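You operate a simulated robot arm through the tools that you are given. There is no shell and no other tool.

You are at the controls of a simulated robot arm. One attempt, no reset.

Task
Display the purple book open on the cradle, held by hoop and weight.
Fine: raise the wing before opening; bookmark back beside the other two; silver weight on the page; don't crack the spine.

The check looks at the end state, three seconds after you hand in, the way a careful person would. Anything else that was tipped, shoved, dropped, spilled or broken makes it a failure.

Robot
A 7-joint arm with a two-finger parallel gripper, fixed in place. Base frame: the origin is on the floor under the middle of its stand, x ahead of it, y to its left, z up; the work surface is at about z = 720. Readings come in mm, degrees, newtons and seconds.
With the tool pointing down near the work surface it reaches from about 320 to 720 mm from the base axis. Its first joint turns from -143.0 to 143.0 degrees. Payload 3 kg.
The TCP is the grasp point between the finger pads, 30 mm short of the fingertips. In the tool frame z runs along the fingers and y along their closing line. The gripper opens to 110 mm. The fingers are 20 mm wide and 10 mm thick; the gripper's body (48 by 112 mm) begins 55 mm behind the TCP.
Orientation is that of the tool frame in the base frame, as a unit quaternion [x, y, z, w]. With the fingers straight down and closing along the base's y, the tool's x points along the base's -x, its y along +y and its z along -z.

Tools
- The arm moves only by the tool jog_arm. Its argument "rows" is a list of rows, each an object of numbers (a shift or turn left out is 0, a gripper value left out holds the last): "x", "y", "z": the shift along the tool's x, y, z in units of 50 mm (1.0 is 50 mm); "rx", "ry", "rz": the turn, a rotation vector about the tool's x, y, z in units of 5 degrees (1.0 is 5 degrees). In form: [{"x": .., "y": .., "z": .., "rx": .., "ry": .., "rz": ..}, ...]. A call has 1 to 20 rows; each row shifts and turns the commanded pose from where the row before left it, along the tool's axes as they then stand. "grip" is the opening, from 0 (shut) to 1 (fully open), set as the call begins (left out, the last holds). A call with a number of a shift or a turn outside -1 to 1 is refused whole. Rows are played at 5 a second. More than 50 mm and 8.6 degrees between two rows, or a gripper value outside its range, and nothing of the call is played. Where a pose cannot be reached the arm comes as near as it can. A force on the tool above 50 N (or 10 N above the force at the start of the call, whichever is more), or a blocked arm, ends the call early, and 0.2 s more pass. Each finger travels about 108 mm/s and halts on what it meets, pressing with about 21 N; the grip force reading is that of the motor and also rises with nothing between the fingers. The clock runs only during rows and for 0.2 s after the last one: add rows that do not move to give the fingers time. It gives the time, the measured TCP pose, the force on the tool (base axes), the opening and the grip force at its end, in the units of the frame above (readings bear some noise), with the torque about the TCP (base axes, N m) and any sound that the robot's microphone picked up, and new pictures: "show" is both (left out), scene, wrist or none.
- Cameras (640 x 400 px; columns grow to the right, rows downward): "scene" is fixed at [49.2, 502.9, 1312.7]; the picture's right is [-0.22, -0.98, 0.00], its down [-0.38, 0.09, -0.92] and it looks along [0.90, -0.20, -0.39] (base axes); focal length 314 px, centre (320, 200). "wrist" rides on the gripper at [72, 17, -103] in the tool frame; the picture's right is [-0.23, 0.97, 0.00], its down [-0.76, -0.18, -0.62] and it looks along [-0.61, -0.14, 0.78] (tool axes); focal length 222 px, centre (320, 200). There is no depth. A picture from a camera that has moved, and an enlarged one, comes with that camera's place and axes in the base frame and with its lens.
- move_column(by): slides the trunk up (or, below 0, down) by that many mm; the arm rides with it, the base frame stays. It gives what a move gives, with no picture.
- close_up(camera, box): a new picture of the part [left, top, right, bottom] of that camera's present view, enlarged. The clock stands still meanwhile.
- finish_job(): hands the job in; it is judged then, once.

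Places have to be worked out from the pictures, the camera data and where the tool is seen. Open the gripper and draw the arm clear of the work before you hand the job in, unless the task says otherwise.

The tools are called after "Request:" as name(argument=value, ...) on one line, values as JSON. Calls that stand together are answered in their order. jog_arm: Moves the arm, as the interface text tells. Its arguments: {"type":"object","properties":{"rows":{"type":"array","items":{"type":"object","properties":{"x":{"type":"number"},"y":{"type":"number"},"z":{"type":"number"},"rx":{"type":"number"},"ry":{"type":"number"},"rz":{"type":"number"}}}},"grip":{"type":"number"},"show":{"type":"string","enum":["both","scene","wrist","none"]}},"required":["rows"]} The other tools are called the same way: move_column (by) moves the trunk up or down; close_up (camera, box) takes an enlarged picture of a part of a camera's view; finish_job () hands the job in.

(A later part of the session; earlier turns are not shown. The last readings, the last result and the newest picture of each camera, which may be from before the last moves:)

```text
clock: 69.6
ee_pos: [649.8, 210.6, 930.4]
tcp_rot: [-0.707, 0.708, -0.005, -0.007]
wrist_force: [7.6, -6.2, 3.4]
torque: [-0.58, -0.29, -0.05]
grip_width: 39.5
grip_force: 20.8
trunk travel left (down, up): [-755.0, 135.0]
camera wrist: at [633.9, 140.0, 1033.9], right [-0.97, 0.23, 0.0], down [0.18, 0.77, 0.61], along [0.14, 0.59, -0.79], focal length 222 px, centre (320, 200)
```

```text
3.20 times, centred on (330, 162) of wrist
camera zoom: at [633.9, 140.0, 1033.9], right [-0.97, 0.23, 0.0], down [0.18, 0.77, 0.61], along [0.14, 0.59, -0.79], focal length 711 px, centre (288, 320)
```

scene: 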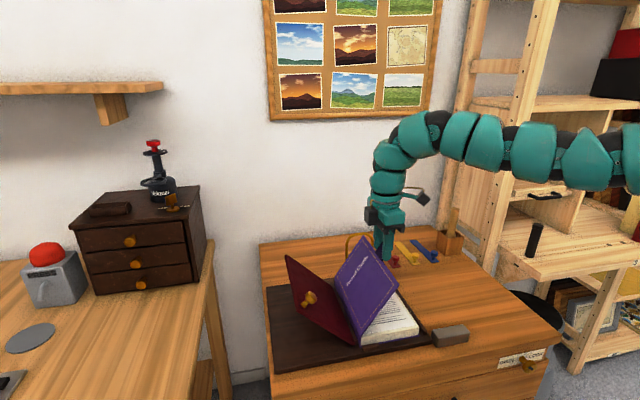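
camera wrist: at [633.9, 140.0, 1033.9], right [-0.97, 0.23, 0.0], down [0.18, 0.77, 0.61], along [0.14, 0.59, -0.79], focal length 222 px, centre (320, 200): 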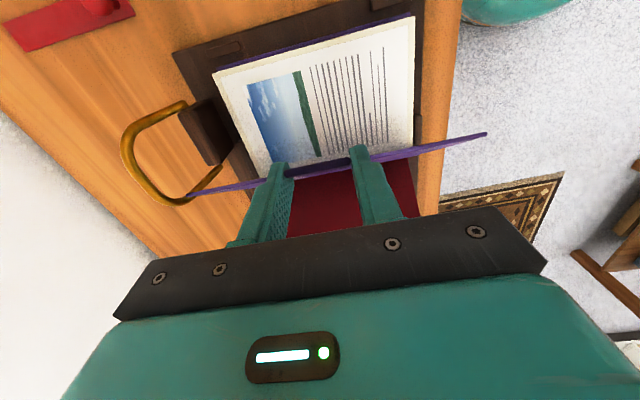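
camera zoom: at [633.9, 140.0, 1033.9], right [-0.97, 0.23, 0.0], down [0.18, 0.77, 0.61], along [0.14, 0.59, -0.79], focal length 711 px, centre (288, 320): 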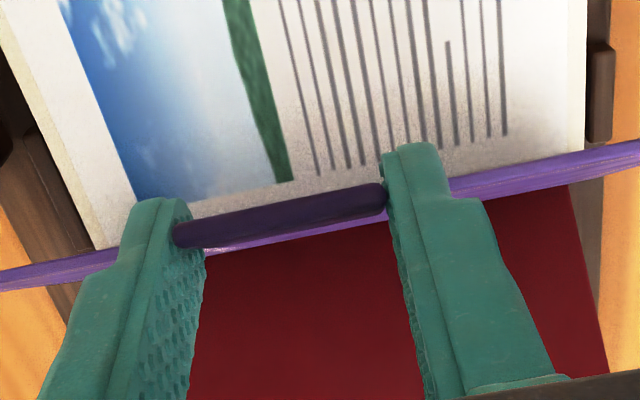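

The cover stands at about 60° and the page with its picture is visible. I continue toward 75°, now tilting the tool gradually outward to keep reach for the far side.

Request:
jog_arm(rows=[{"x": -0.119, "y": -0.01, "z": -0.072, "ry": -0.42}, {"x": -0.124, "z": -0.061, "ry": -0.42}, {"x": -0.129, "z": -0.05, "ry": -0.42}, {"x": -0.133, "z": -0.038, "ry": -0.42}, {"x": -0.135, "z": -0.027, "ry": -0.42}, {"x": -0.137, "z": -0.014, "ry": -0.42}, {}])

Request:
close_up(camera="wrist", box=[230, 100, 430, 225])

```text
clock: 71.2
ee_pos: [649.3, 248.0, 948.2]
tcp_rot: [0.704, -0.702, -0.073, -0.072]
wrist_force: [-1.1, -5.9, 9.3]
torque: [-0.63, 0.02, 0.05]
grip_width: 40.0
grip_force: 20.9
trunk travel left (down, up): [-755.0, 135.0]
camera wrist: at [633.3, 156.1, 1033.5], right [-0.97, 0.22, 0.05], down [0.18, 0.62, 0.77], along [0.14, 0.75, -0.64], focal length 222 px, centre (320, 200)
```

scene: 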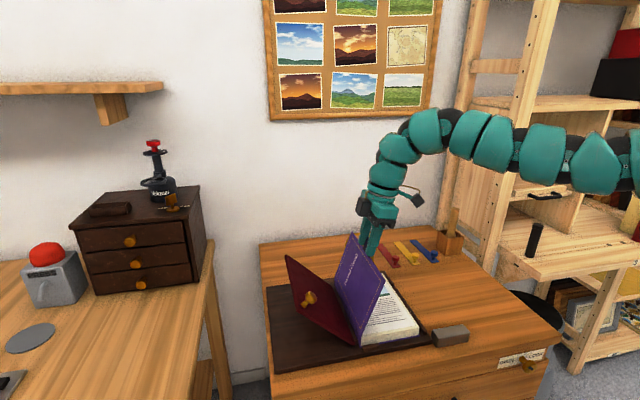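
wrist: 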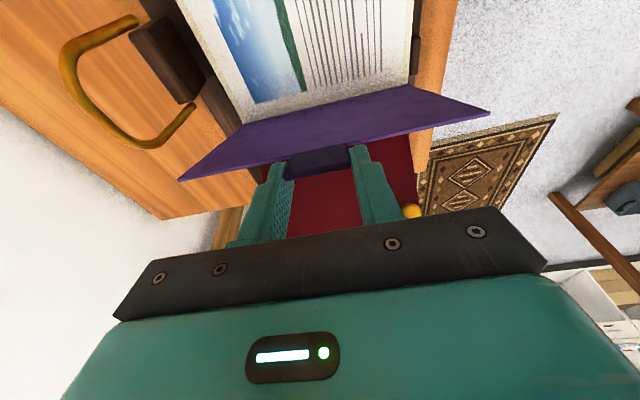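

```text
3.20 times, centred on (330, 162) of wrist
camera zoom: at [633.3, 156.1, 1033.5], right [-0.97, 0.22, 0.05], down [0.18, 0.62, 0.77], along [0.14, 0.75, -0.64], focal length 711 px, centre (288, 320)
```

zoom: 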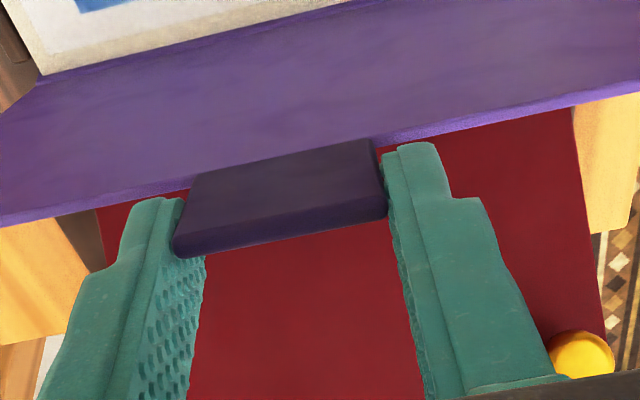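

Smooth at about 75°. I continue to 90°.

Request:
jog_arm(rows=[{"x": -0.138, "z": -0.003, "ry": -0.42}, {"x": -0.137, "z": 0.009, "ry": -0.42}, {"x": -0.136, "z": 0.021, "ry": -0.42}, {"x": -0.134, "z": 0.033, "ry": -0.42}, {"x": -0.131, "z": 0.045, "ry": -0.42}, {"x": -0.127, "z": 0.056, "ry": -0.42}, {}])

Request:
close_up(camera="wrist", box=[230, 100, 430, 225])

```text
clock: 72.8
ee_pos: [649.3, 290.5, 948.8]
tcp_rot: [-0.691, 0.691, 0.15, 0.148]
wrist_force: [-0.5, -3.4, 3.0]
torque: [-0.64, -0.03, -0.11]
grip_width: 40.0
grip_force: 20.7
trunk travel left (down, up): [-755.0, 135.0]
camera wrist: at [633.6, 181.1, 1013.9], right [-0.97, 0.21, 0.1], down [0.18, 0.44, 0.88], along [0.14, 0.88, -0.46], focal length 222 px, centre (320, 200)
```

scene: 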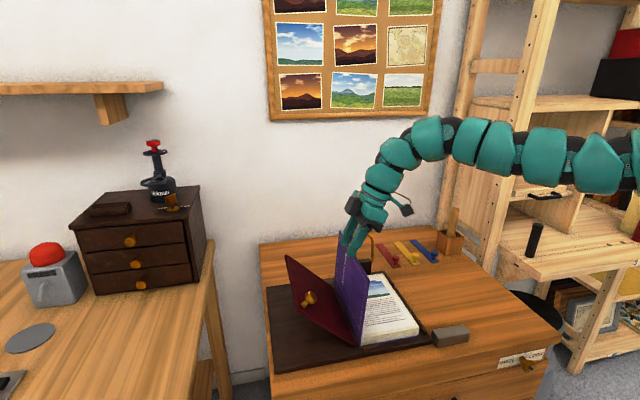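
wrist: 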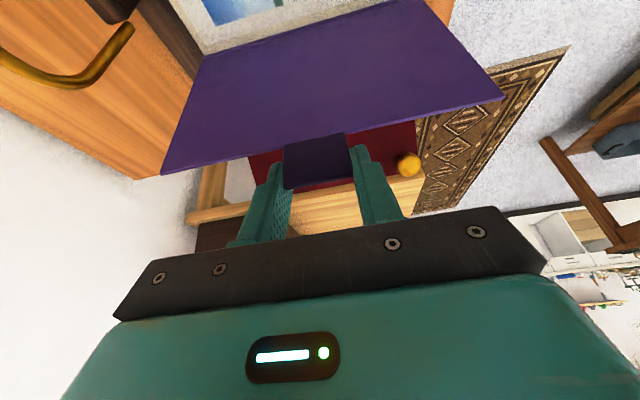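

```text
3.20 times, centred on (330, 162) of wrist
camera zoom: at [633.6, 181.1, 1013.9], right [-0.97, 0.21, 0.1], down [0.18, 0.44, 0.88], along [0.14, 0.88, -0.46], focal length 711 px, centre (288, 320)
```

zoom: 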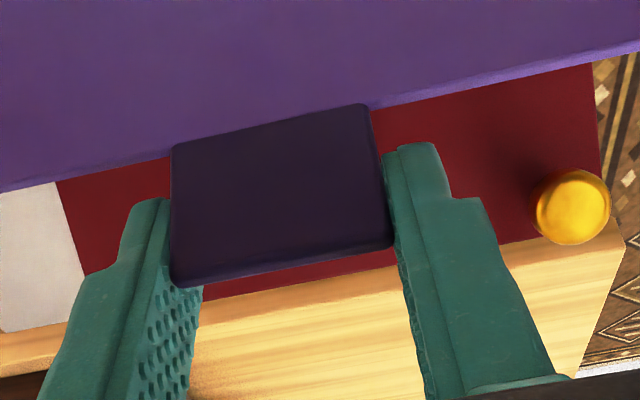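

The cover is vertical. I carry it past vertical under control toward the wing, to about 105°.

Request:
jog_arm(rows=[{"x": -0.123, "z": 0.065, "ry": -0.34}, {"x": -0.118, "z": 0.076, "ry": -0.34}, {"x": -0.113, "z": 0.084, "ry": -0.34}, {"x": -0.106, "z": 0.092, "ry": -0.34}, {"x": -0.098, "z": 0.102, "ry": -0.34}, {"x": -0.09, "z": 0.109, "ry": -0.34}, {}])

Request:
close_up(camera="wrist", box=[230, 100, 430, 225])

Request:
close_up(camera="scene", box=[270, 220, 430, 320])

```text
clock: 74.4
ee_pos: [648.7, 332.3, 942.8]
tcp_rot: [0.676, -0.675, -0.209, -0.21]
wrist_force: [0.1, 1.4, 8.3]
torque: [-0.33, -0.08, -0.02]
grip_width: 39.9
grip_force: 21.4
trunk travel left (down, up): [-755.0, 135.0]
camera wrist: at [633.5, 213.4, 986.2], right [-0.97, 0.19, 0.13], down [0.18, 0.27, 0.95], along [0.14, 0.94, -0.3], focal length 222 px, centre (320, 200)
```

scene: 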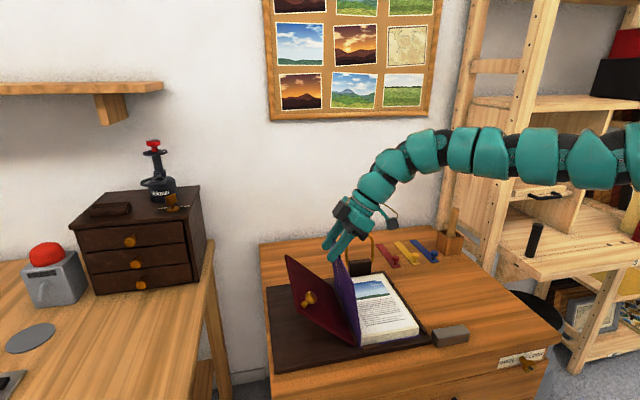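
wrist: 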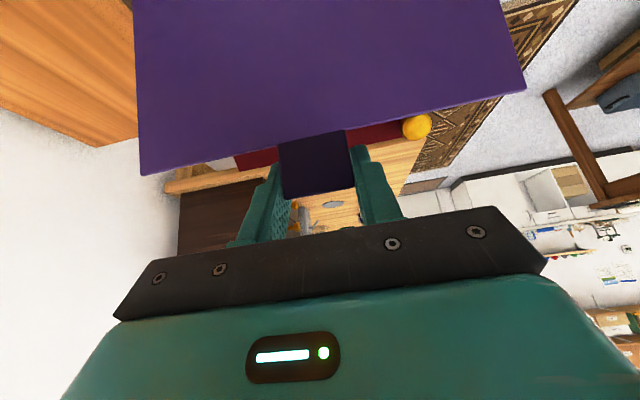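

```text
3.20 times, centred on (330, 162) of wrist
camera zoom: at [633.5, 213.4, 986.2], right [-0.97, 0.19, 0.13], down [0.18, 0.27, 0.95], along [0.14, 0.94, -0.3], focal length 711 px, centre (288, 320)
```

zoom: 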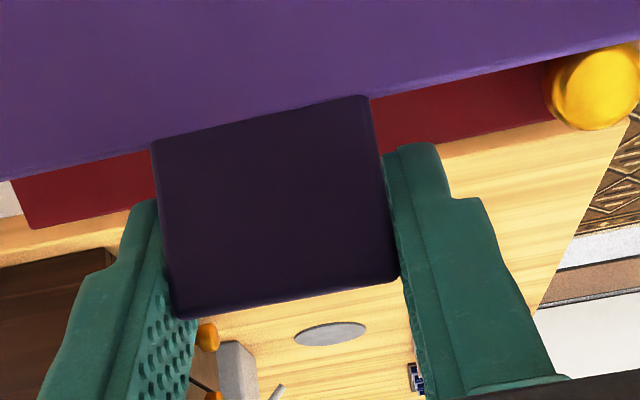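

```text
4.00 times, centred on (350, 270) of scene
camera zoom: at [49.2, 502.9, 1312.7], right [-0.22, -0.98, 0.0], down [-0.38, 0.09, -0.92], along [0.9, -0.2, -0.39], focal length 1256 px, centre (200, -80)
```

zoom: 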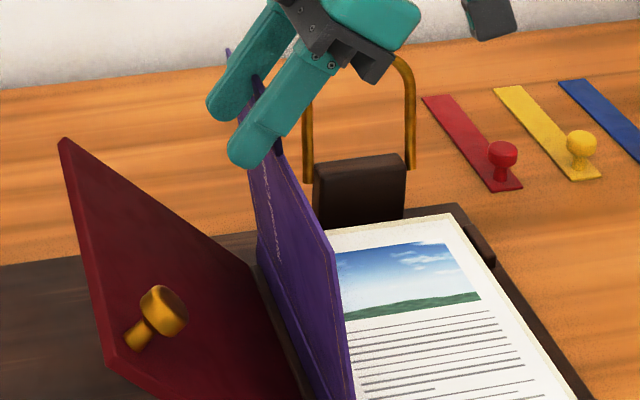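

The cover is about 105° open with modest forces, still clear of the wing. I continue to about 120°.

Request:
jog_arm(rows=[{"x": -0.083, "z": 0.113, "ry": -0.34}, {"x": -0.073, "z": 0.121, "ry": -0.34}, {"x": -0.066, "z": 0.127, "ry": -0.34}, {"x": -0.056, "z": 0.134, "ry": -0.34}, {"x": -0.045, "z": 0.138, "ry": -0.34}, {"x": -0.036, "z": 0.14, "ry": -0.34}, {}])

Request:
close_up(camera="scene", box=[270, 220, 430, 320])

Request:
close_up(camera="wrist", box=[230, 100, 430, 225])

```text
clock: 76.0
ee_pos: [649.9, 367.7, 924.7]
tcp_rot: [-0.652, 0.654, 0.27, 0.271]
wrist_force: [11.1, 6.5, 16.4]
torque: [-0.27, -0.08, 0.03]
grip_width: 39.8
grip_force: 21.2
out of reach, approached as far as the arm can: row 6
trunk travel left (down, up): [-755.0, 135.0]
camera wrist: at [633.1, 243.4, 946.7], right [-0.97, 0.16, 0.16], down [0.18, 0.1, 0.98], along [0.14, 0.98, -0.13], focal length 222 px, centre (320, 200)
```

scene: 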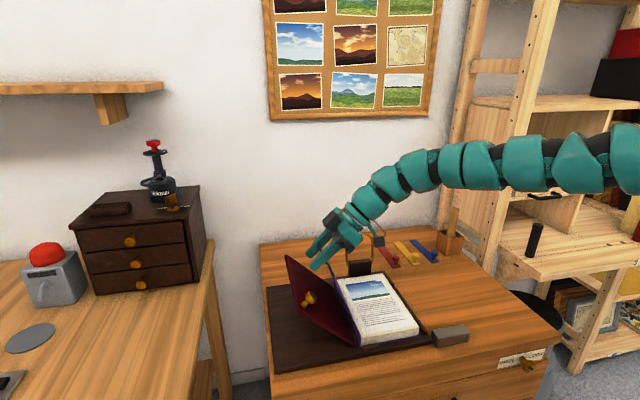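
wrist: 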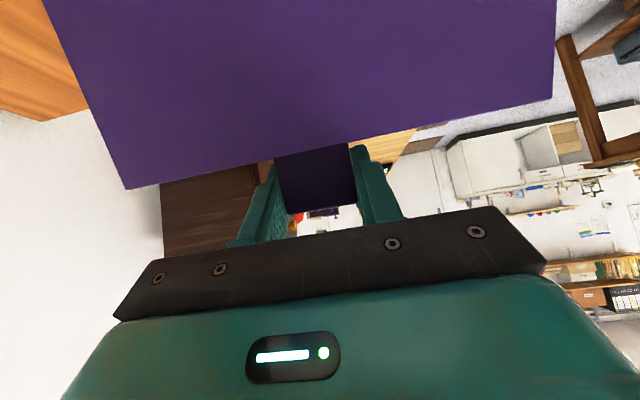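

```text
4.00 times, centred on (350, 270) of scene
camera zoom: at [49.2, 502.9, 1312.7], right [-0.22, -0.98, 0.0], down [-0.38, 0.09, -0.92], along [0.9, -0.2, -0.39], focal length 1256 px, centre (200, -80)
```

zoom: 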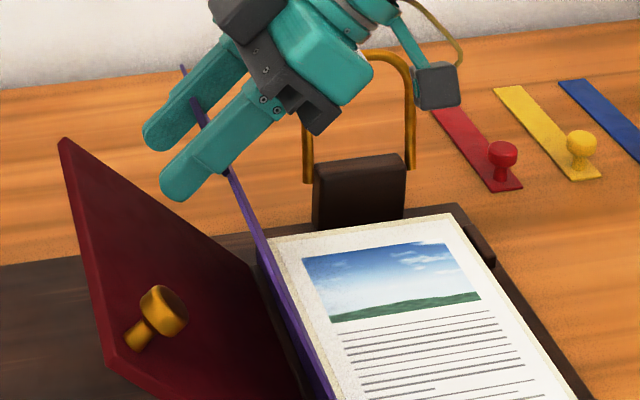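

```text
3.20 times, centred on (330, 162) of wrist
camera zoom: at [633.1, 243.4, 946.7], right [-0.97, 0.16, 0.16], down [0.18, 0.1, 0.98], along [0.14, 0.98, -0.13], focal length 711 px, centre (288, 320)
```

zoom: 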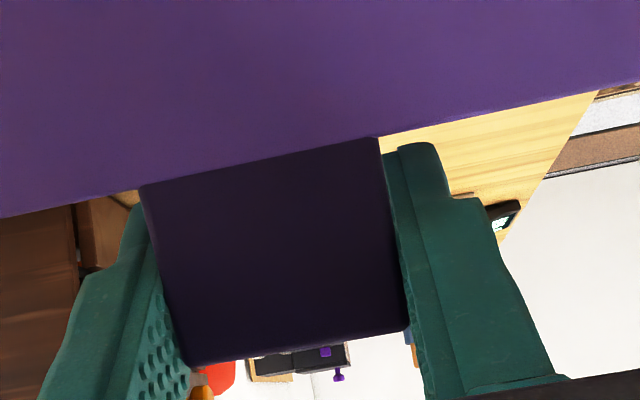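

Row 6 hit the reach limit, with the cover at about 119°. I pivot the tool about the tab to 65° tilt to bring the wrist in and down.

Request:
jog_arm(rows=[{"x": 0.015, "y": -0.01, "ry": -0.5}, {"x": 0.015, "y": -0.006, "ry": -0.5}, {"x": 0.015, "ry": -0.5}, {"x": 0.015, "ry": -0.5}, {"x": 0.015, "ry": -0.5}, {"x": 0.015, "ry": -0.5}, {"x": 0.015, "ry": -0.5}, {"x": 0.015, "ry": -0.5}, {}], show="wrist")

```text
clock: 78.0
ee_pos: [647.8, 362.7, 919.2]
tcp_rot: [-0.598, 0.598, 0.377, 0.378]
wrist_force: [6.4, 2.2, 13.0]
torque: [-0.44, 0.0, -0.07]
grip_width: 39.5
grip_force: 20.6
trunk travel left (down, up): [-755.0, 135.0]
camera wrist: at [631.9, 238.3, 898.2], right [-0.97, 0.1, 0.2], down [0.18, -0.24, 0.96], along [0.14, 0.97, 0.21], focal length 222 px, centre (320, 200)
```

wrist: 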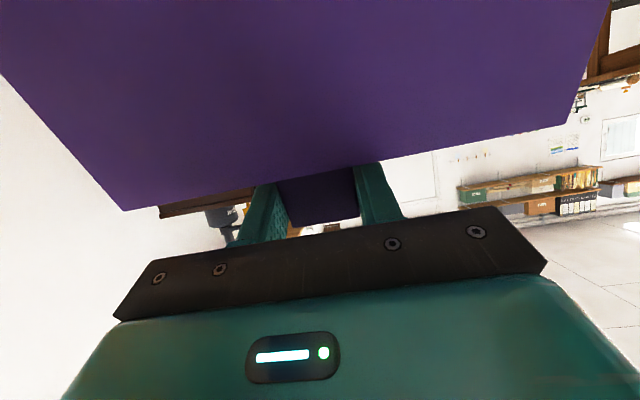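

Good, tool at 64.5° tilt with room to go. I lower the cover on toward the wing, to about 129°.

Request:
jog_arm(rows=[{"x": -0.005, "y": -0.01, "z": 0.149}, {"x": 0.018, "z": 0.148}, {"x": 0.028, "z": 0.146}, {"x": 0.032, "z": 0.146}, {}])

Request:
close_up(camera="scene", box=[260, 220, 420, 320])

```text
clock: 79.0
ee_pos: [645.2, 364.8, 912.6]
tcp_rot: [-0.596, 0.596, 0.378, 0.383]
wrist_force: [7.1, 1.5, 4.1]
torque: [-0.03, -0.03, 0.31]
grip_width: 39.6
grip_force: 21.5
out of reach, approached as far as the arm can: row 1, 2, 3, 4
trunk travel left (down, up): [-755.0, 135.0]
stopped in row 4: the force on the tool passed its limit at 52 N (the readings are from after the stop); the commanded pose is now the measured one
camera wrist: at [628.6, 240.5, 890.1], right [-0.97, 0.1, 0.2], down [0.17, -0.25, 0.95], along [0.15, 0.96, 0.22], focal length 222 px, centre (320, 200)
```

scene: 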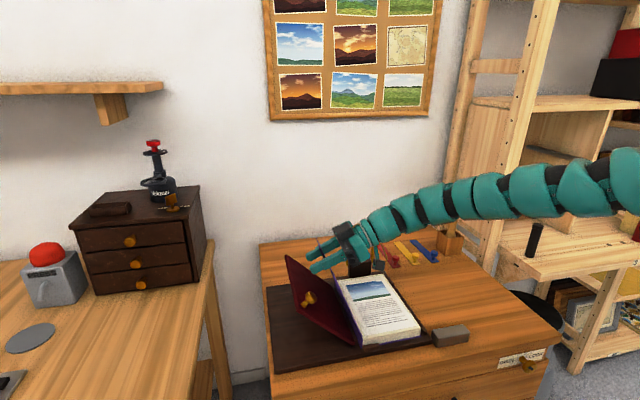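
wrist: 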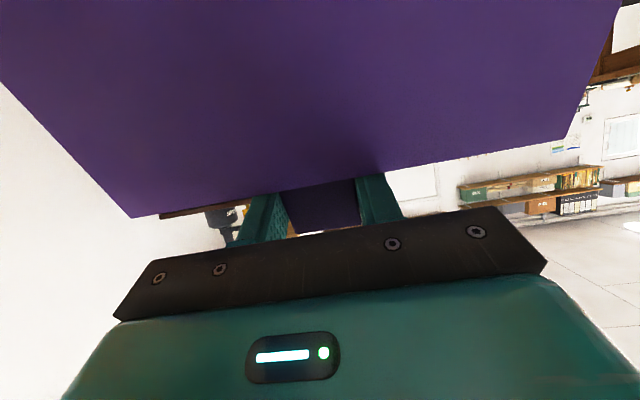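

```text
4.00 times, centred on (340, 270) of scene
camera zoom: at [49.2, 502.9, 1312.7], right [-0.22, -0.98, 0.0], down [-0.38, 0.09, -0.92], along [0.9, -0.2, -0.39], focal length 1256 px, centre (240, -80)
```

zoom: 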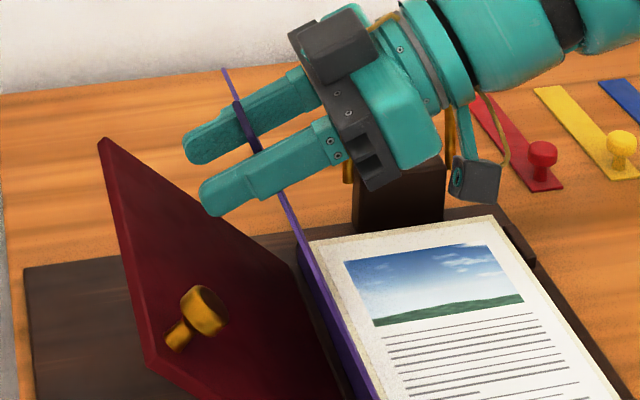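

The arm is fully stretched here, and my readings show that the cover carried a steady resisting moment without my supporting its weight. That means the spine hinge holds by friction. At about 119° gravity on it is small, so I open the fingers slightly and see whether it stays.

Request:
jog_arm(rows=[{}, {}, {}], grip=0.42)

Request:
close_up(camera="scene", box=[260, 220, 420, 320])

```text
clock: 79.8
ee_pos: [644.1, 365.4, 914.1]
tcp_rot: [-0.596, 0.596, 0.379, 0.383]
wrist_force: [-2.0, 3.2, 4.2]
torque: [-0.07, -0.03, 0.01]
grip_width: 46.0
grip_force: 0.0
trunk travel left (down, up): [-755.0, 135.0]
camera wrist: at [626.8, 240.9, 890.2], right [-0.97, 0.1, 0.2], down [0.17, -0.24, 0.95], along [0.14, 0.96, 0.22], focal length 222 px, centre (320, 200)
```

scene: 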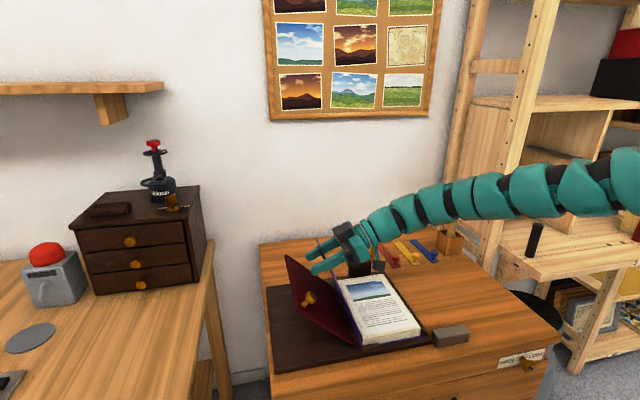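
wrist: 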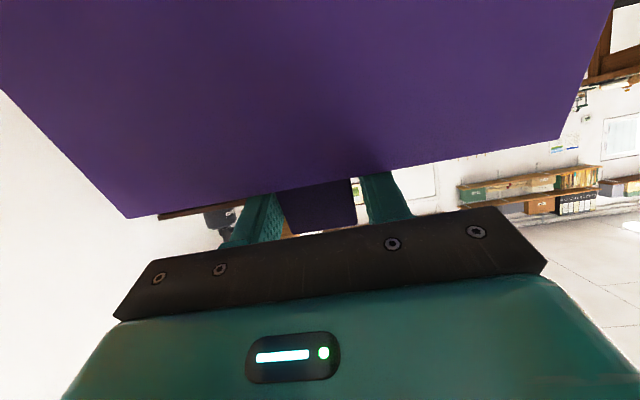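

```text
4.00 times, centred on (340, 270) of scene
camera zoom: at [49.2, 502.9, 1312.7], right [-0.22, -0.98, 0.0], down [-0.38, 0.09, -0.92], along [0.9, -0.2, -0.39], focal length 1256 px, centre (240, -80)
```

zoom: 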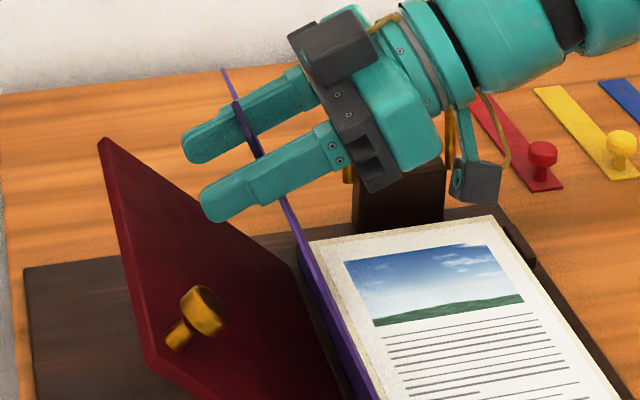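

It stays put: the spine hinge holds by friction, so I can simply nudge the cover the rest of the way from inside with closed fingers, with far easier reach. I lift slightly off, back out along the tool axis, and rise.

Request:
jog_arm(rows=[{"x": -0.144, "z": -0.069}, {"z": -0.7}, {"z": -0.9}, {"x": -0.4, "z": -0.4}, {}])

Request:
close_up(camera="scene", box=[260, 220, 420, 320])

```text
clock: 81.0
ee_pos: [644.8, 283.5, 982.8]
tcp_rot: [-0.595, 0.598, 0.377, 0.382]
wrist_force: [-0.5, -0.1, -0.3]
torque: [-0.01, 0.02, 0.02]
grip_width: 45.9
grip_force: 0.1
trunk travel left (down, up): [-755.0, 135.0]
camera wrist: at [627.7, 159.8, 959.7], right [-0.97, 0.1, 0.2], down [0.17, -0.24, 0.95], along [0.15, 0.96, 0.22], focal length 222 px, centre (320, 200)
```

scene: 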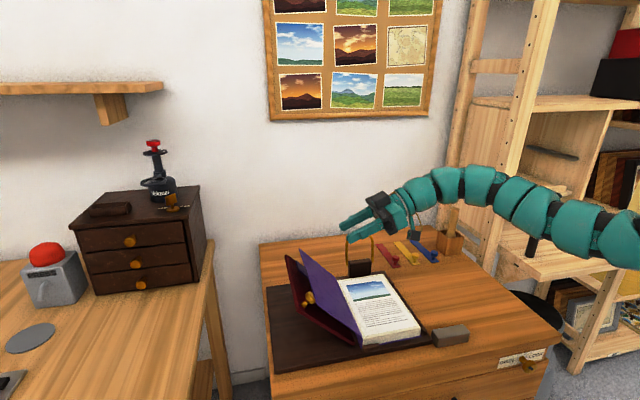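
wrist: 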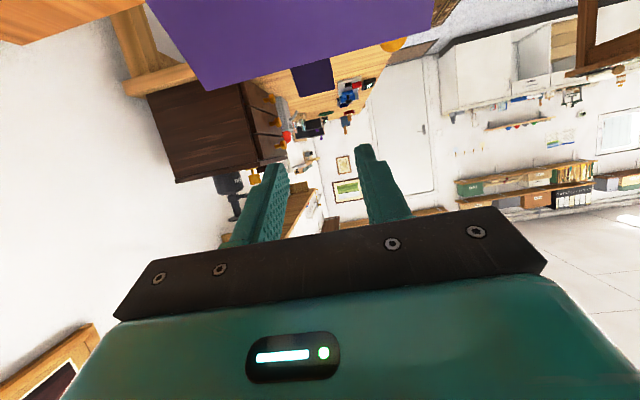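

```text
4.00 times, centred on (340, 270) of scene
camera zoom: at [49.2, 502.9, 1312.7], right [-0.22, -0.98, 0.0], down [-0.38, 0.09, -0.92], along [0.9, -0.2, -0.39], focal length 1256 px, centre (240, -80)
```

zoom: 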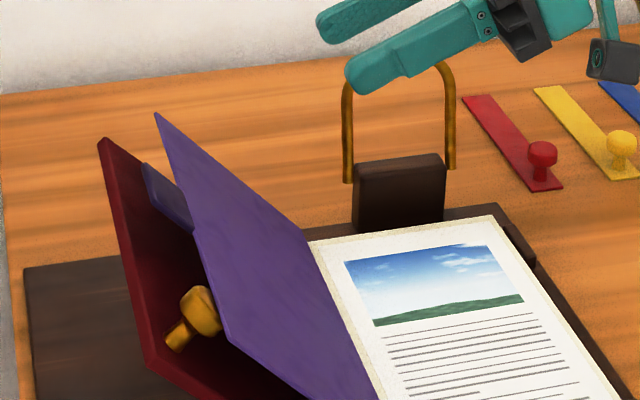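

The cover has eased over to about 132° on its own as the fingers left, now lying by the wing. I look closely at how it rests.

Request:
close_up(camera="scene", box=[275, 245, 355, 295])

Request:
close_up(camera="scene", box=[275, 285, 375, 347])

Request:
close_up(camera="wrist", box=[140, 0, 460, 200])

```text
8.00 times, centred on (315, 270) of scene
camera zoom: at [49.2, 502.9, 1312.7], right [-0.22, -0.98, 0.0], down [-0.38, 0.09, -0.92], along [0.9, -0.2, -0.39], focal length 2513 px, centre (360, -360)
```

zoom: 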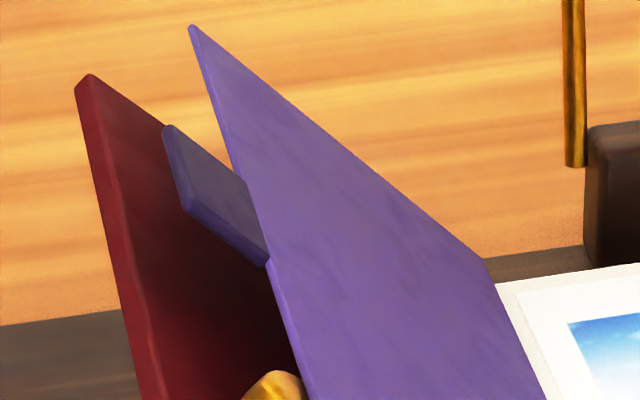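

```text
6.40 times, centred on (325, 316) of scene
camera zoom: at [49.2, 502.9, 1312.7], right [-0.22, -0.98, 0.0], down [-0.38, 0.09, -0.92], along [0.9, -0.2, -0.39], focal length 2010 px, centre (288, -542)
```

zoom: 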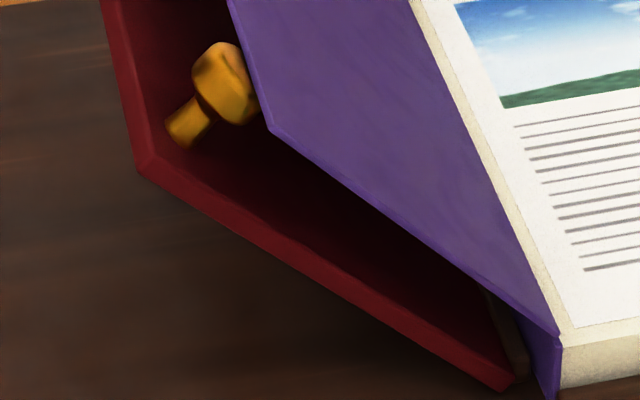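

```text
2.00 times, centred on (300, 100) of wrist
camera zoom: at [627.7, 159.8, 959.7], right [-0.97, 0.1, 0.2], down [0.17, -0.24, 0.95], along [0.15, 0.96, 0.22], focal length 444 px, centre (360, 400)
```

zoom: 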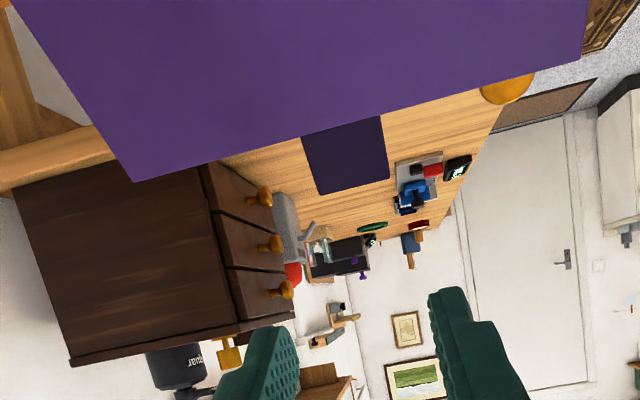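

The cover appears to lie against the wing's knob or still be settling. I wait a second and compare the same view.

Request:
jog_arm(rows=[{}, {}, {}, {}, {}, {}, {}, {}], show="none")

Request:
close_up(camera="scene", box=[275, 285, 375, 347])

Request:
close_up(camera="scene", box=[275, 245, 355, 295])

```text
clock: 82.8
ee_pos: [645.1, 284.4, 982.2]
tcp_rot: [-0.595, 0.597, 0.378, 0.383]
wrist_force: [0.0, -0.4, 0.4]
torque: [0.0, 0.0, -0.02]
grip_width: 46.3
grip_force: 0.2
trunk travel left (down, up): [-755.0, 135.0]
```

```text
6.40 times, centred on (325, 316) of scene
camera zoom: at [49.2, 502.9, 1312.7], right [-0.22, -0.98, 0.0], down [-0.38, 0.09, -0.92], along [0.9, -0.2, -0.39], focal length 2010 px, centre (288, -542)
```

zoom: 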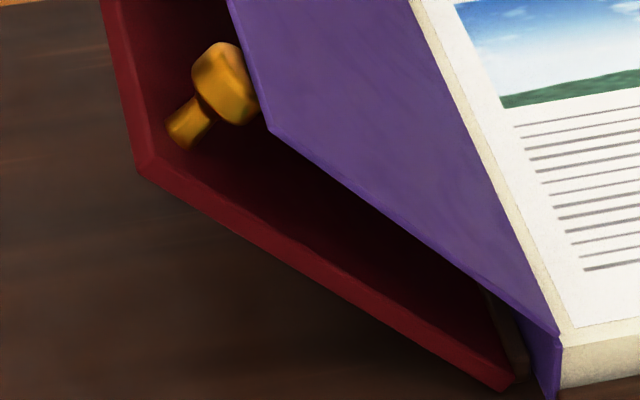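

```text
8.00 times, centred on (315, 270) of scene
camera zoom: at [49.2, 502.9, 1312.7], right [-0.22, -0.98, 0.0], down [-0.38, 0.09, -0.92], along [0.9, -0.2, -0.39], focal length 2513 px, centre (360, -360)
```

zoom: 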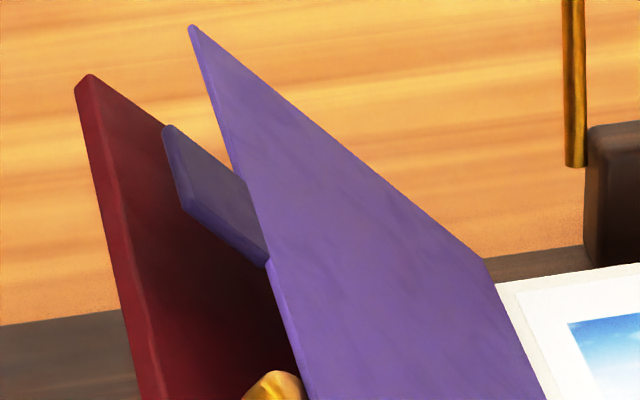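

Static: the cover rests at about 132°, leaning on the wing via its knob. Now I reorient the tool forward-down (45°, closing along y) to inspect the hoop.

Request:
jog_arm(rows=[{"rx": 0.777, "ry": 0.161, "rz": 0.549}, {"rx": 0.777, "ry": 0.161, "rz": 0.549}, {"rx": 0.777, "ry": 0.161, "rz": 0.549}, {"rx": 0.777, "ry": 0.161, "rz": 0.549}, {"rx": 0.777, "ry": 0.161, "rz": 0.549}, {"rx": 0.777, "ry": 0.161, "rz": 0.549}, {"rx": 0.777, "ry": 0.161, "rz": 0.549}, {"rx": 0.777, "ry": 0.161, "rz": 0.549}, {"rx": 0.777, "ry": 0.161, "rz": 0.549}, {"rx": 0.777, "ry": 0.161, "rz": 0.549}, {"rx": 0.777, "ry": 0.161, "rz": 0.549}, {"rx": 0.777, "ry": 0.161, "rz": 0.549}, {"rx": 0.777, "ry": 0.161, "rz": 0.549}, {"rx": 0.777, "ry": 0.161, "rz": 0.549}, {"rx": 0.777, "ry": 0.161, "rz": 0.549}, {"rx": 0.777, "ry": 0.161, "rz": 0.549}, {"rx": 0.777, "ry": 0.161, "rz": 0.549}, {"rx": 0.777, "ry": 0.161, "rz": 0.549}, {"rx": 0.777, "ry": 0.161, "rz": 0.549}, {}])

```text
clock: 87.0
ee_pos: [643.9, 282.9, 981.1]
tcp_rot: [0.005, 0.923, 0.004, 0.385]
wrist_force: [0.3, -0.5, 0.2]
torque: [0.01, 0.0, 0.02]
grip_width: 46.1
grip_force: 0.0
trunk travel left (down, up): [-755.0, 135.0]
camera wrist: at [519.7, 300.3, 1002.0], right [0.17, 0.97, 0.17], down [0.09, -0.19, 0.98], along [0.98, -0.15, -0.12], focal length 222 px, centre (320, 200)
```

scene: 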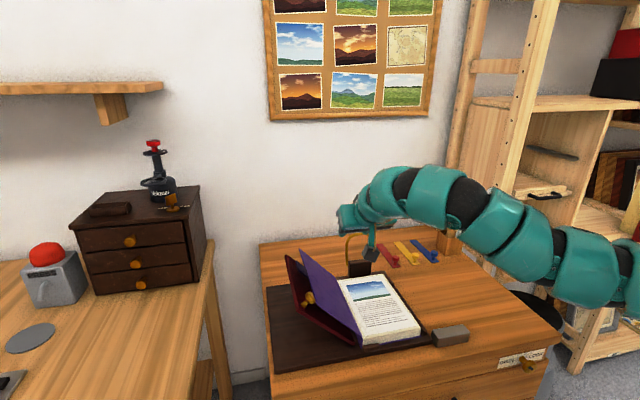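
wrist: 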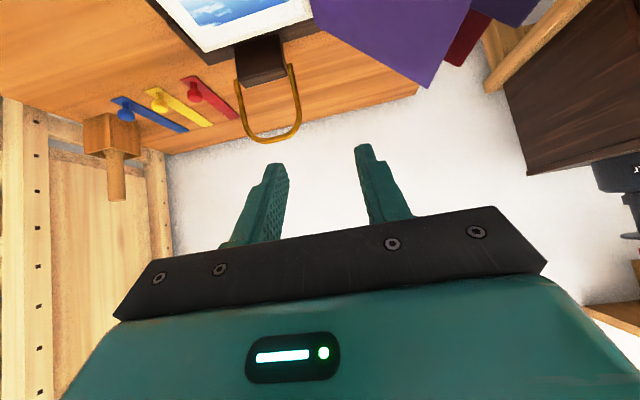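

The hoop is in view above the block at the head of the book. I enlarge it in both cameras.

Request:
close_up(camera="wrist", box=[180, 10, 380, 150])

Request:
close_up(camera="scene", box=[330, 225, 400, 285])

```text
2.86 times, centred on (280, 80) of wrist
camera zoom: at [519.7, 300.3, 1002.0], right [0.17, 0.97, 0.17], down [0.09, -0.19, 0.98], along [0.98, -0.15, -0.12], focal length 635 px, centre (434, 543)
```

zoom: 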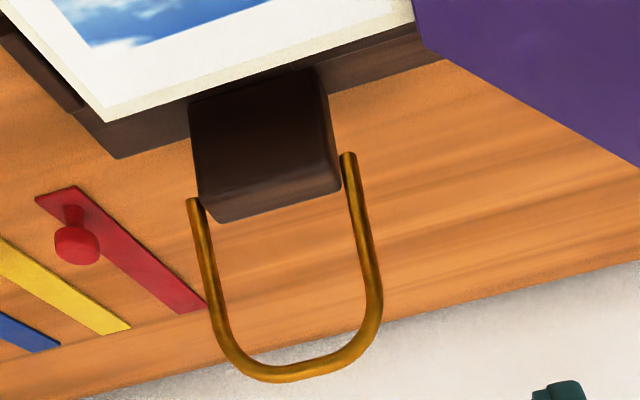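

```text
6.67 times, centred on (365, 255) of scene
camera zoom: at [49.2, 502.9, 1312.7], right [-0.22, -0.98, 0.0], down [-0.38, 0.09, -0.92], along [0.9, -0.2, -0.39], focal length 2094 px, centre (20, -167)
```

zoom: 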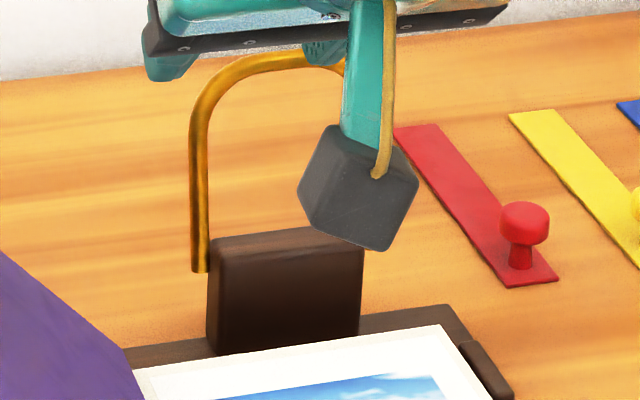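

Triangulation: hoop pivots near (797, 775), legs at y ≈ 169 and 250, top bar near (836, 858), leaning back ~25°. The hoop is ~90 mm wide, so I can pinch both legs from outside with the jaws closing along y and swing it. For reach I'll lower the trunk, so first I rise and move clear.

Request:
jog_arm(rows=[{"x": -0.21, "y": -0.539, "z": -0.598}, {"x": -0.21, "y": -0.539, "z": -0.598}, {"x": -0.21, "y": -0.539, "z": -0.598}, {"x": -0.21, "y": -0.539, "z": -0.598}, {"x": -0.21, "y": -0.539, "z": -0.598}, {"x": -0.21, "y": -0.539, "z": -0.598}, {}], show="none", grip=1)

Request:
move_column(by=-200)

```text
clock: 88.6
ee_pos: [558.3, 118.5, 1149.7]
tcp_rot: [0.005, 0.923, 0.002, 0.385]
wrist_force: [0.3, -0.3, 0.4]
torque: [-0.03, 0.0, -0.03]
grip_width: 110.0
grip_force: 0.0
trunk travel left (down, up): [-755.0, 135.0]
```

```text
clock: 90.7
ee_pos: [559.2, 117.8, 949.8]
tcp_rot: [0.005, 0.923, 0.003, 0.385]
wrist_force: [0.2, -0.3, -0.1]
torque: [-0.05, 0.0, -0.01]
grip_width: 109.8
grip_force: 0.1
trunk travel left (down, up): [-555.0, 335.0]
```

I move in front of and above the hoop to check alignment and reach.

Request:
jog_arm(rows=[{"x": -0.392, "y": 0.367, "z": 0.515}, {"x": -0.392, "y": 0.367, "z": 0.515}, {"x": -0.392, "y": 0.367, "z": 0.515}, {"x": -0.392, "y": 0.367, "z": 0.515}, {"x": -0.392, "y": 0.367, "z": 0.515}, {}])

Request:
close_up(camera="wrist", box=[180, 30, 420, 180])

Request:
close_up(camera="scene", box=[320, 200, 440, 290])

```text
clock: 92.1
ee_pos: [720.9, 210.1, 928.1]
tcp_rot: [0.006, 0.924, 0.002, 0.383]
wrist_force: [0.3, -0.2, 0.2]
torque: [0.01, 0.02, -0.01]
grip_width: 110.0
grip_force: 0.1
trunk travel left (down, up): [-555.0, 335.0]
camera wrist: at [597.3, 227.4, 948.6], right [0.17, 0.97, 0.17], down [0.09, -0.19, 0.98], along [0.98, -0.15, -0.12], focal length 222 px, centre (320, 200)
```

scene: 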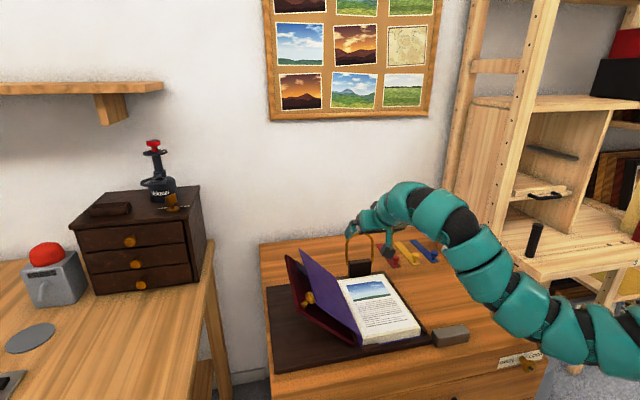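
wrist: 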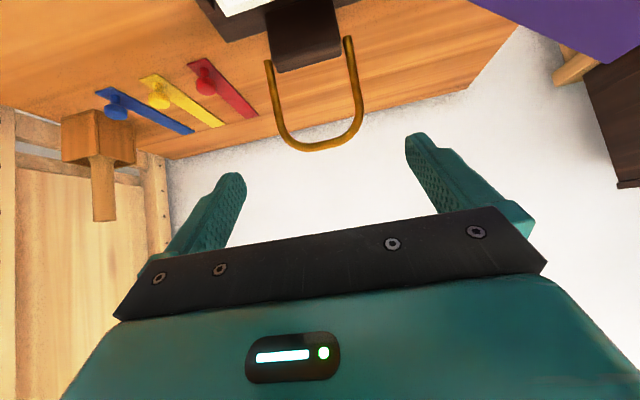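

```text
2.67 times, centred on (300, 105) of wrist
camera zoom: at [597.3, 227.4, 948.6], right [0.17, 0.97, 0.17], down [0.09, -0.19, 0.98], along [0.98, -0.15, -0.12], focal length 592 px, centre (373, 453)
```

zoom: 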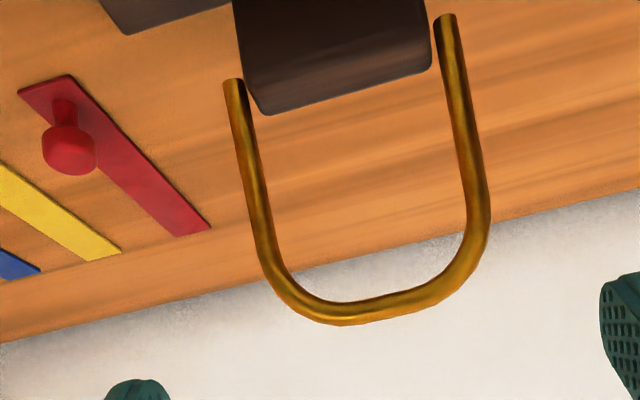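

```text
4.44 times, centred on (380, 245) of scene
camera zoom: at [49.2, 502.9, 1312.7], right [-0.22, -0.98, 0.0], down [-0.38, 0.09, -0.92], along [0.9, -0.2, -0.39], focal length 1396 px, centre (53, 0)
```

zoom: 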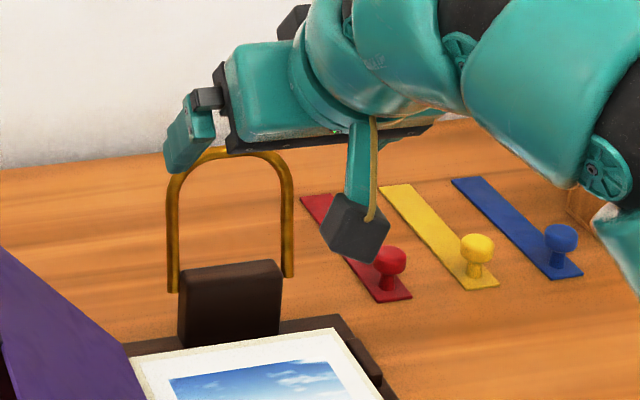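

The hoop's legs are at y 168.5 and 249.5, so the jaw centre at y 209 fits with about 10 mm clearance each side. I advance along the tool axis so the pads straddle the legs about 50 mm above the pivot.

Request:
jog_arm(rows=[{"x": 0.0447, "y": -0.007, "z": 0.831}, {"x": 0.0447, "y": -0.007, "z": 0.831}, {"x": 0.0447, "y": -0.007, "z": 0.831}, {}])

Request:
close_up(camera="wrist", box=[180, 60, 460, 235])

Request:
close_up(camera="scene", box=[320, 200, 440, 290])

```text
clock: 93.1
ee_pos: [802.8, 210.2, 834.2]
tcp_rot: [0.005, 0.923, 0.003, 0.384]
wrist_force: [-0.1, -0.2, 0.0]
torque: [0.02, -0.01, 0.01]
grip_width: 110.1
grip_force: 0.0
trunk travel left (down, up): [-555.0, 335.0]
camera wrist: at [680.5, 227.9, 855.9], right [0.17, 0.97, 0.17], down [0.09, -0.19, 0.98], along [0.98, -0.15, -0.12], focal length 222 px, centre (320, 200)
```

scene: 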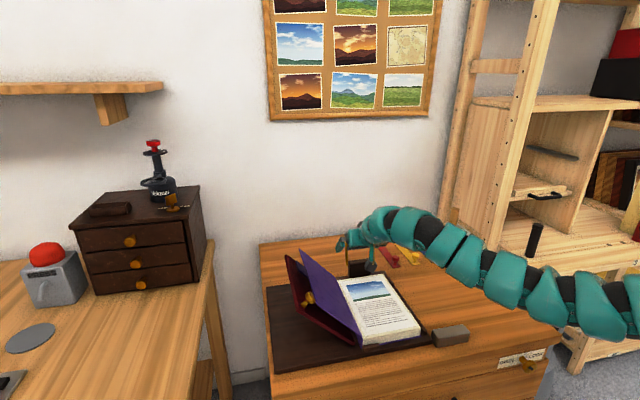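
wrist: 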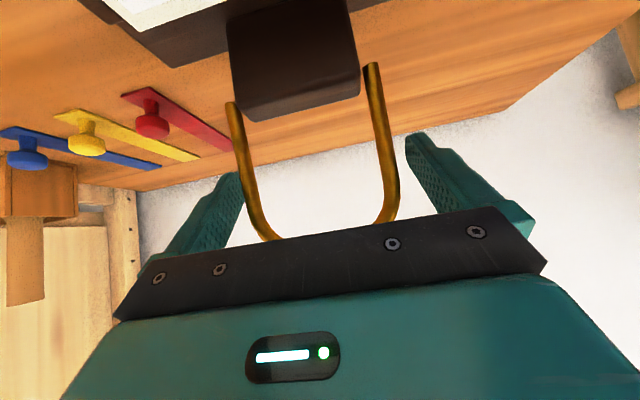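

```text
2.29 times, centred on (320, 148) of wrist
camera zoom: at [680.5, 227.9, 855.9], right [0.17, 0.97, 0.17], down [0.09, -0.19, 0.98], along [0.98, -0.15, -0.12], focal length 508 px, centre (320, 320)
```

zoom: 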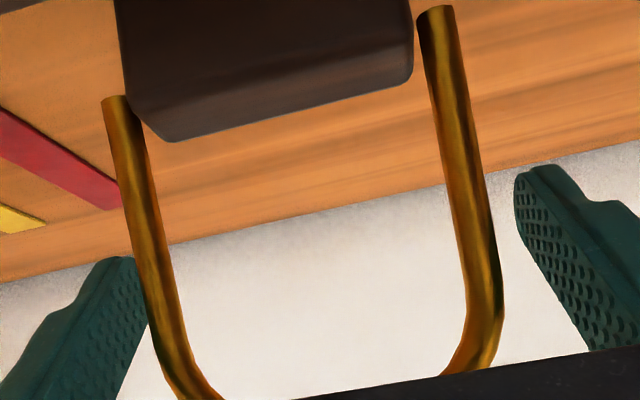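

```text
4.44 times, centred on (380, 245) of scene
camera zoom: at [49.2, 502.9, 1312.7], right [-0.22, -0.98, 0.0], down [-0.38, 0.09, -0.92], along [0.9, -0.2, -0.39], focal length 1396 px, centre (53, 0)
```

zoom: 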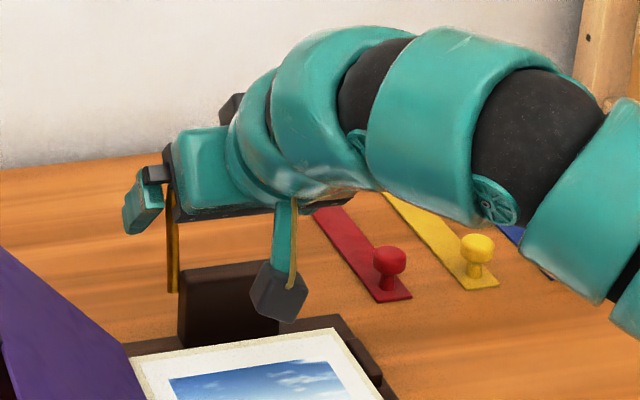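

The left finger is closer to its leg than the right one, so I shift 3.3 mm toward −y to centre and then close on the two legs.

Request:
jog_arm(rows=[{"y": -0.066}, {}], show="none")

Request:
jog_arm(rows=[{}, {}, {}], grip=0.7, show="wrist")

```text
clock: 93.7
ee_pos: [803.7, 207.1, 836.0]
tcp_rot: [0.005, 0.923, 0.002, 0.384]
wrist_force: [-0.3, 0.5, -0.8]
torque: [-0.02, -0.01, 0.02]
grip_width: 109.8
grip_force: 0.0
trunk travel left (down, up): [-555.0, 335.0]
```

```text
clock: 94.5
ee_pos: [804.2, 209.6, 835.5]
tcp_rot: [0.004, 0.923, 0.003, 0.384]
wrist_force: [-0.4, 10.6, 0.5]
torque: [0.43, 0.04, 0.69]
grip_width: 87.3
grip_force: 44.6
trunk travel left (down, up): [-555.0, 335.0]
camera wrist: at [680.0, 226.6, 856.6], right [0.16, 0.97, 0.17], down [0.09, -0.19, 0.98], along [0.98, -0.14, -0.12], focal length 222 px, centre (320, 200)
```

wrist: 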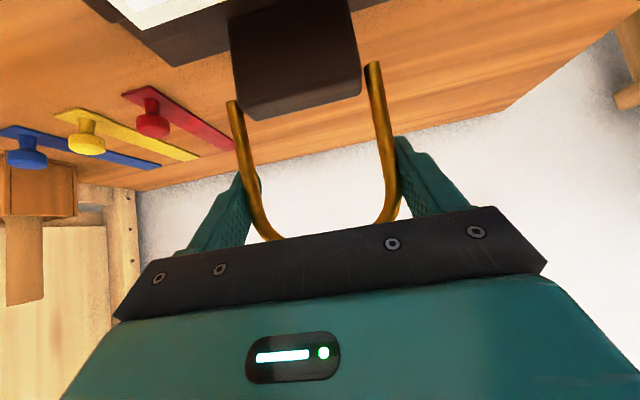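

Both legs are held at 87 mm with slight side load. I re-centre 2.5 mm and start swinging the hoop forward about its pivot by 16°.

Request:
jog_arm(rows=[{"y": 0.045}, {"x": 0.026, "z": -0.068}, {"x": 0.031, "z": -0.066}, {"x": 0.036, "z": -0.064}, {"x": 0.04, "z": -0.061}, {}])

```text
clock: 95.9
ee_pos: [791.3, 209.9, 837.3]
tcp_rot: [0.004, 0.924, 0.002, 0.383]
wrist_force: [19.2, 16.6, -4.6]
torque: [-0.37, -1.14, -0.13]
grip_width: 87.3
grip_force: 44.1
trunk travel left (down, up): [-555.0, 335.0]
camera wrist: at [667.7, 227.0, 859.7], right [0.17, 0.97, 0.17], down [0.1, -0.18, 0.98], along [0.98, -0.15, -0.12], focal length 222 px, centre (320, 200)
```

scene: 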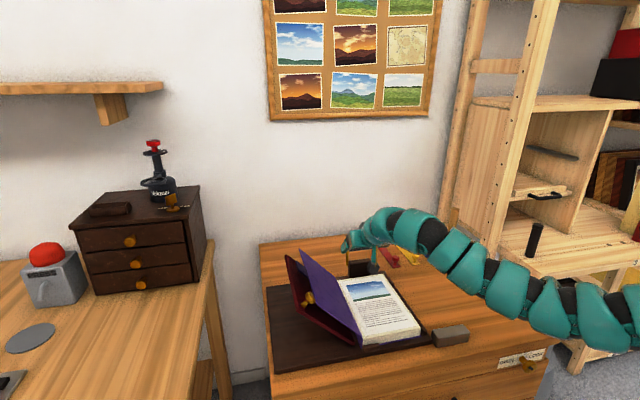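
wrist: 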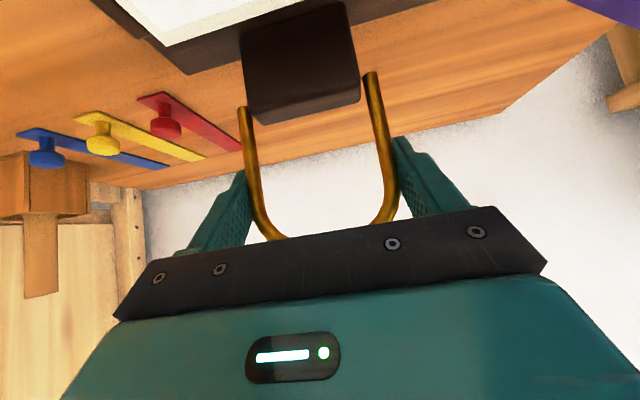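

The hoop is turning, but the twist in the tight grip is −1.1 Nm. I loosen the jaw command to just under the hoop width so the legs can pivot more freely, and re-centre 1.5 mm.

Request:
jog_arm(rows=[{"y": 0.03}, {}], grip=0.792, show="none")

```text
clock: 96.5
ee_pos: [791.1, 208.8, 840.3]
tcp_rot: [0.005, 0.924, 0.002, 0.383]
wrist_force: [-0.9, 1.3, -0.9]
torque: [-0.01, 0.02, -0.01]
grip_width: 88.3
grip_force: 1.0
trunk travel left (down, up): [-555.0, 335.0]
```

Forces vanished, so the jaws may have just released. I check where the hoop is.

Request:
close_up(camera="wrist", box=[180, 60, 460, 235])

Request:
close_up(camera="scene", box=[320, 200, 440, 290])

```text
2.29 times, centred on (320, 148) of wrist
camera zoom: at [666.1, 226.9, 861.2], right [0.17, 0.97, 0.17], down [0.09, -0.19, 0.98], along [0.98, -0.15, -0.12], focal length 508 px, centre (320, 320)
```

zoom: 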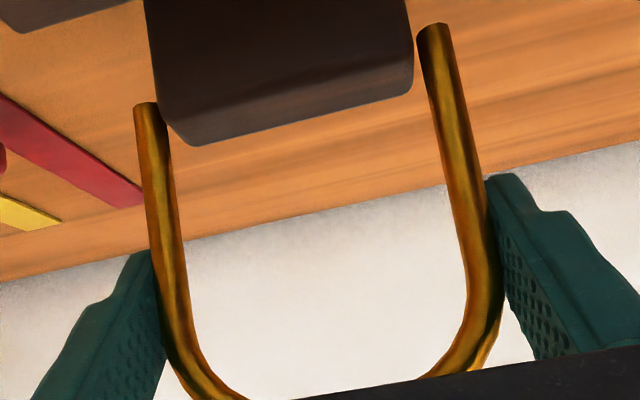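

```text
4.44 times, centred on (380, 245) of scene
camera zoom: at [49.2, 502.9, 1312.7], right [-0.22, -0.98, 0.0], down [-0.38, 0.09, -0.92], along [0.9, -0.2, -0.39], focal length 1396 px, centre (53, 0)
```

zoom: 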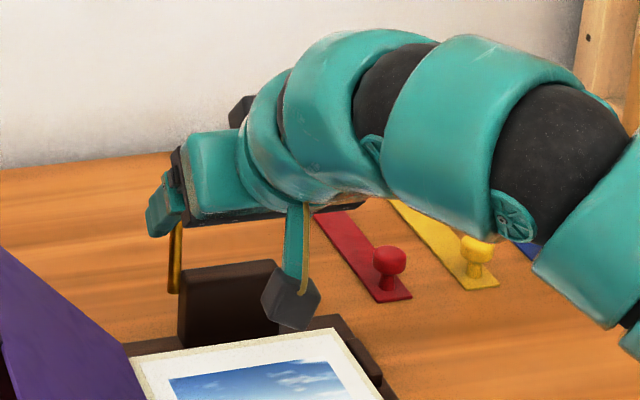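

The hoop stands about vertical now and stays there. I close gently (command slightly below its width) to get a lighter pinch.

Request:
jog_arm(rows=[{}, {}], grip=0.783, show="none")

```text
clock: 97.1
ee_pos: [789.6, 209.4, 839.5]
tcp_rot: [0.006, 0.923, 0.002, 0.384]
wrist_force: [-2.7, 1.1, -1.8]
torque: [-0.31, 0.16, -0.42]
grip_width: 87.0
grip_force: 45.6
trunk travel left (down, up): [-555.0, 335.0]
```

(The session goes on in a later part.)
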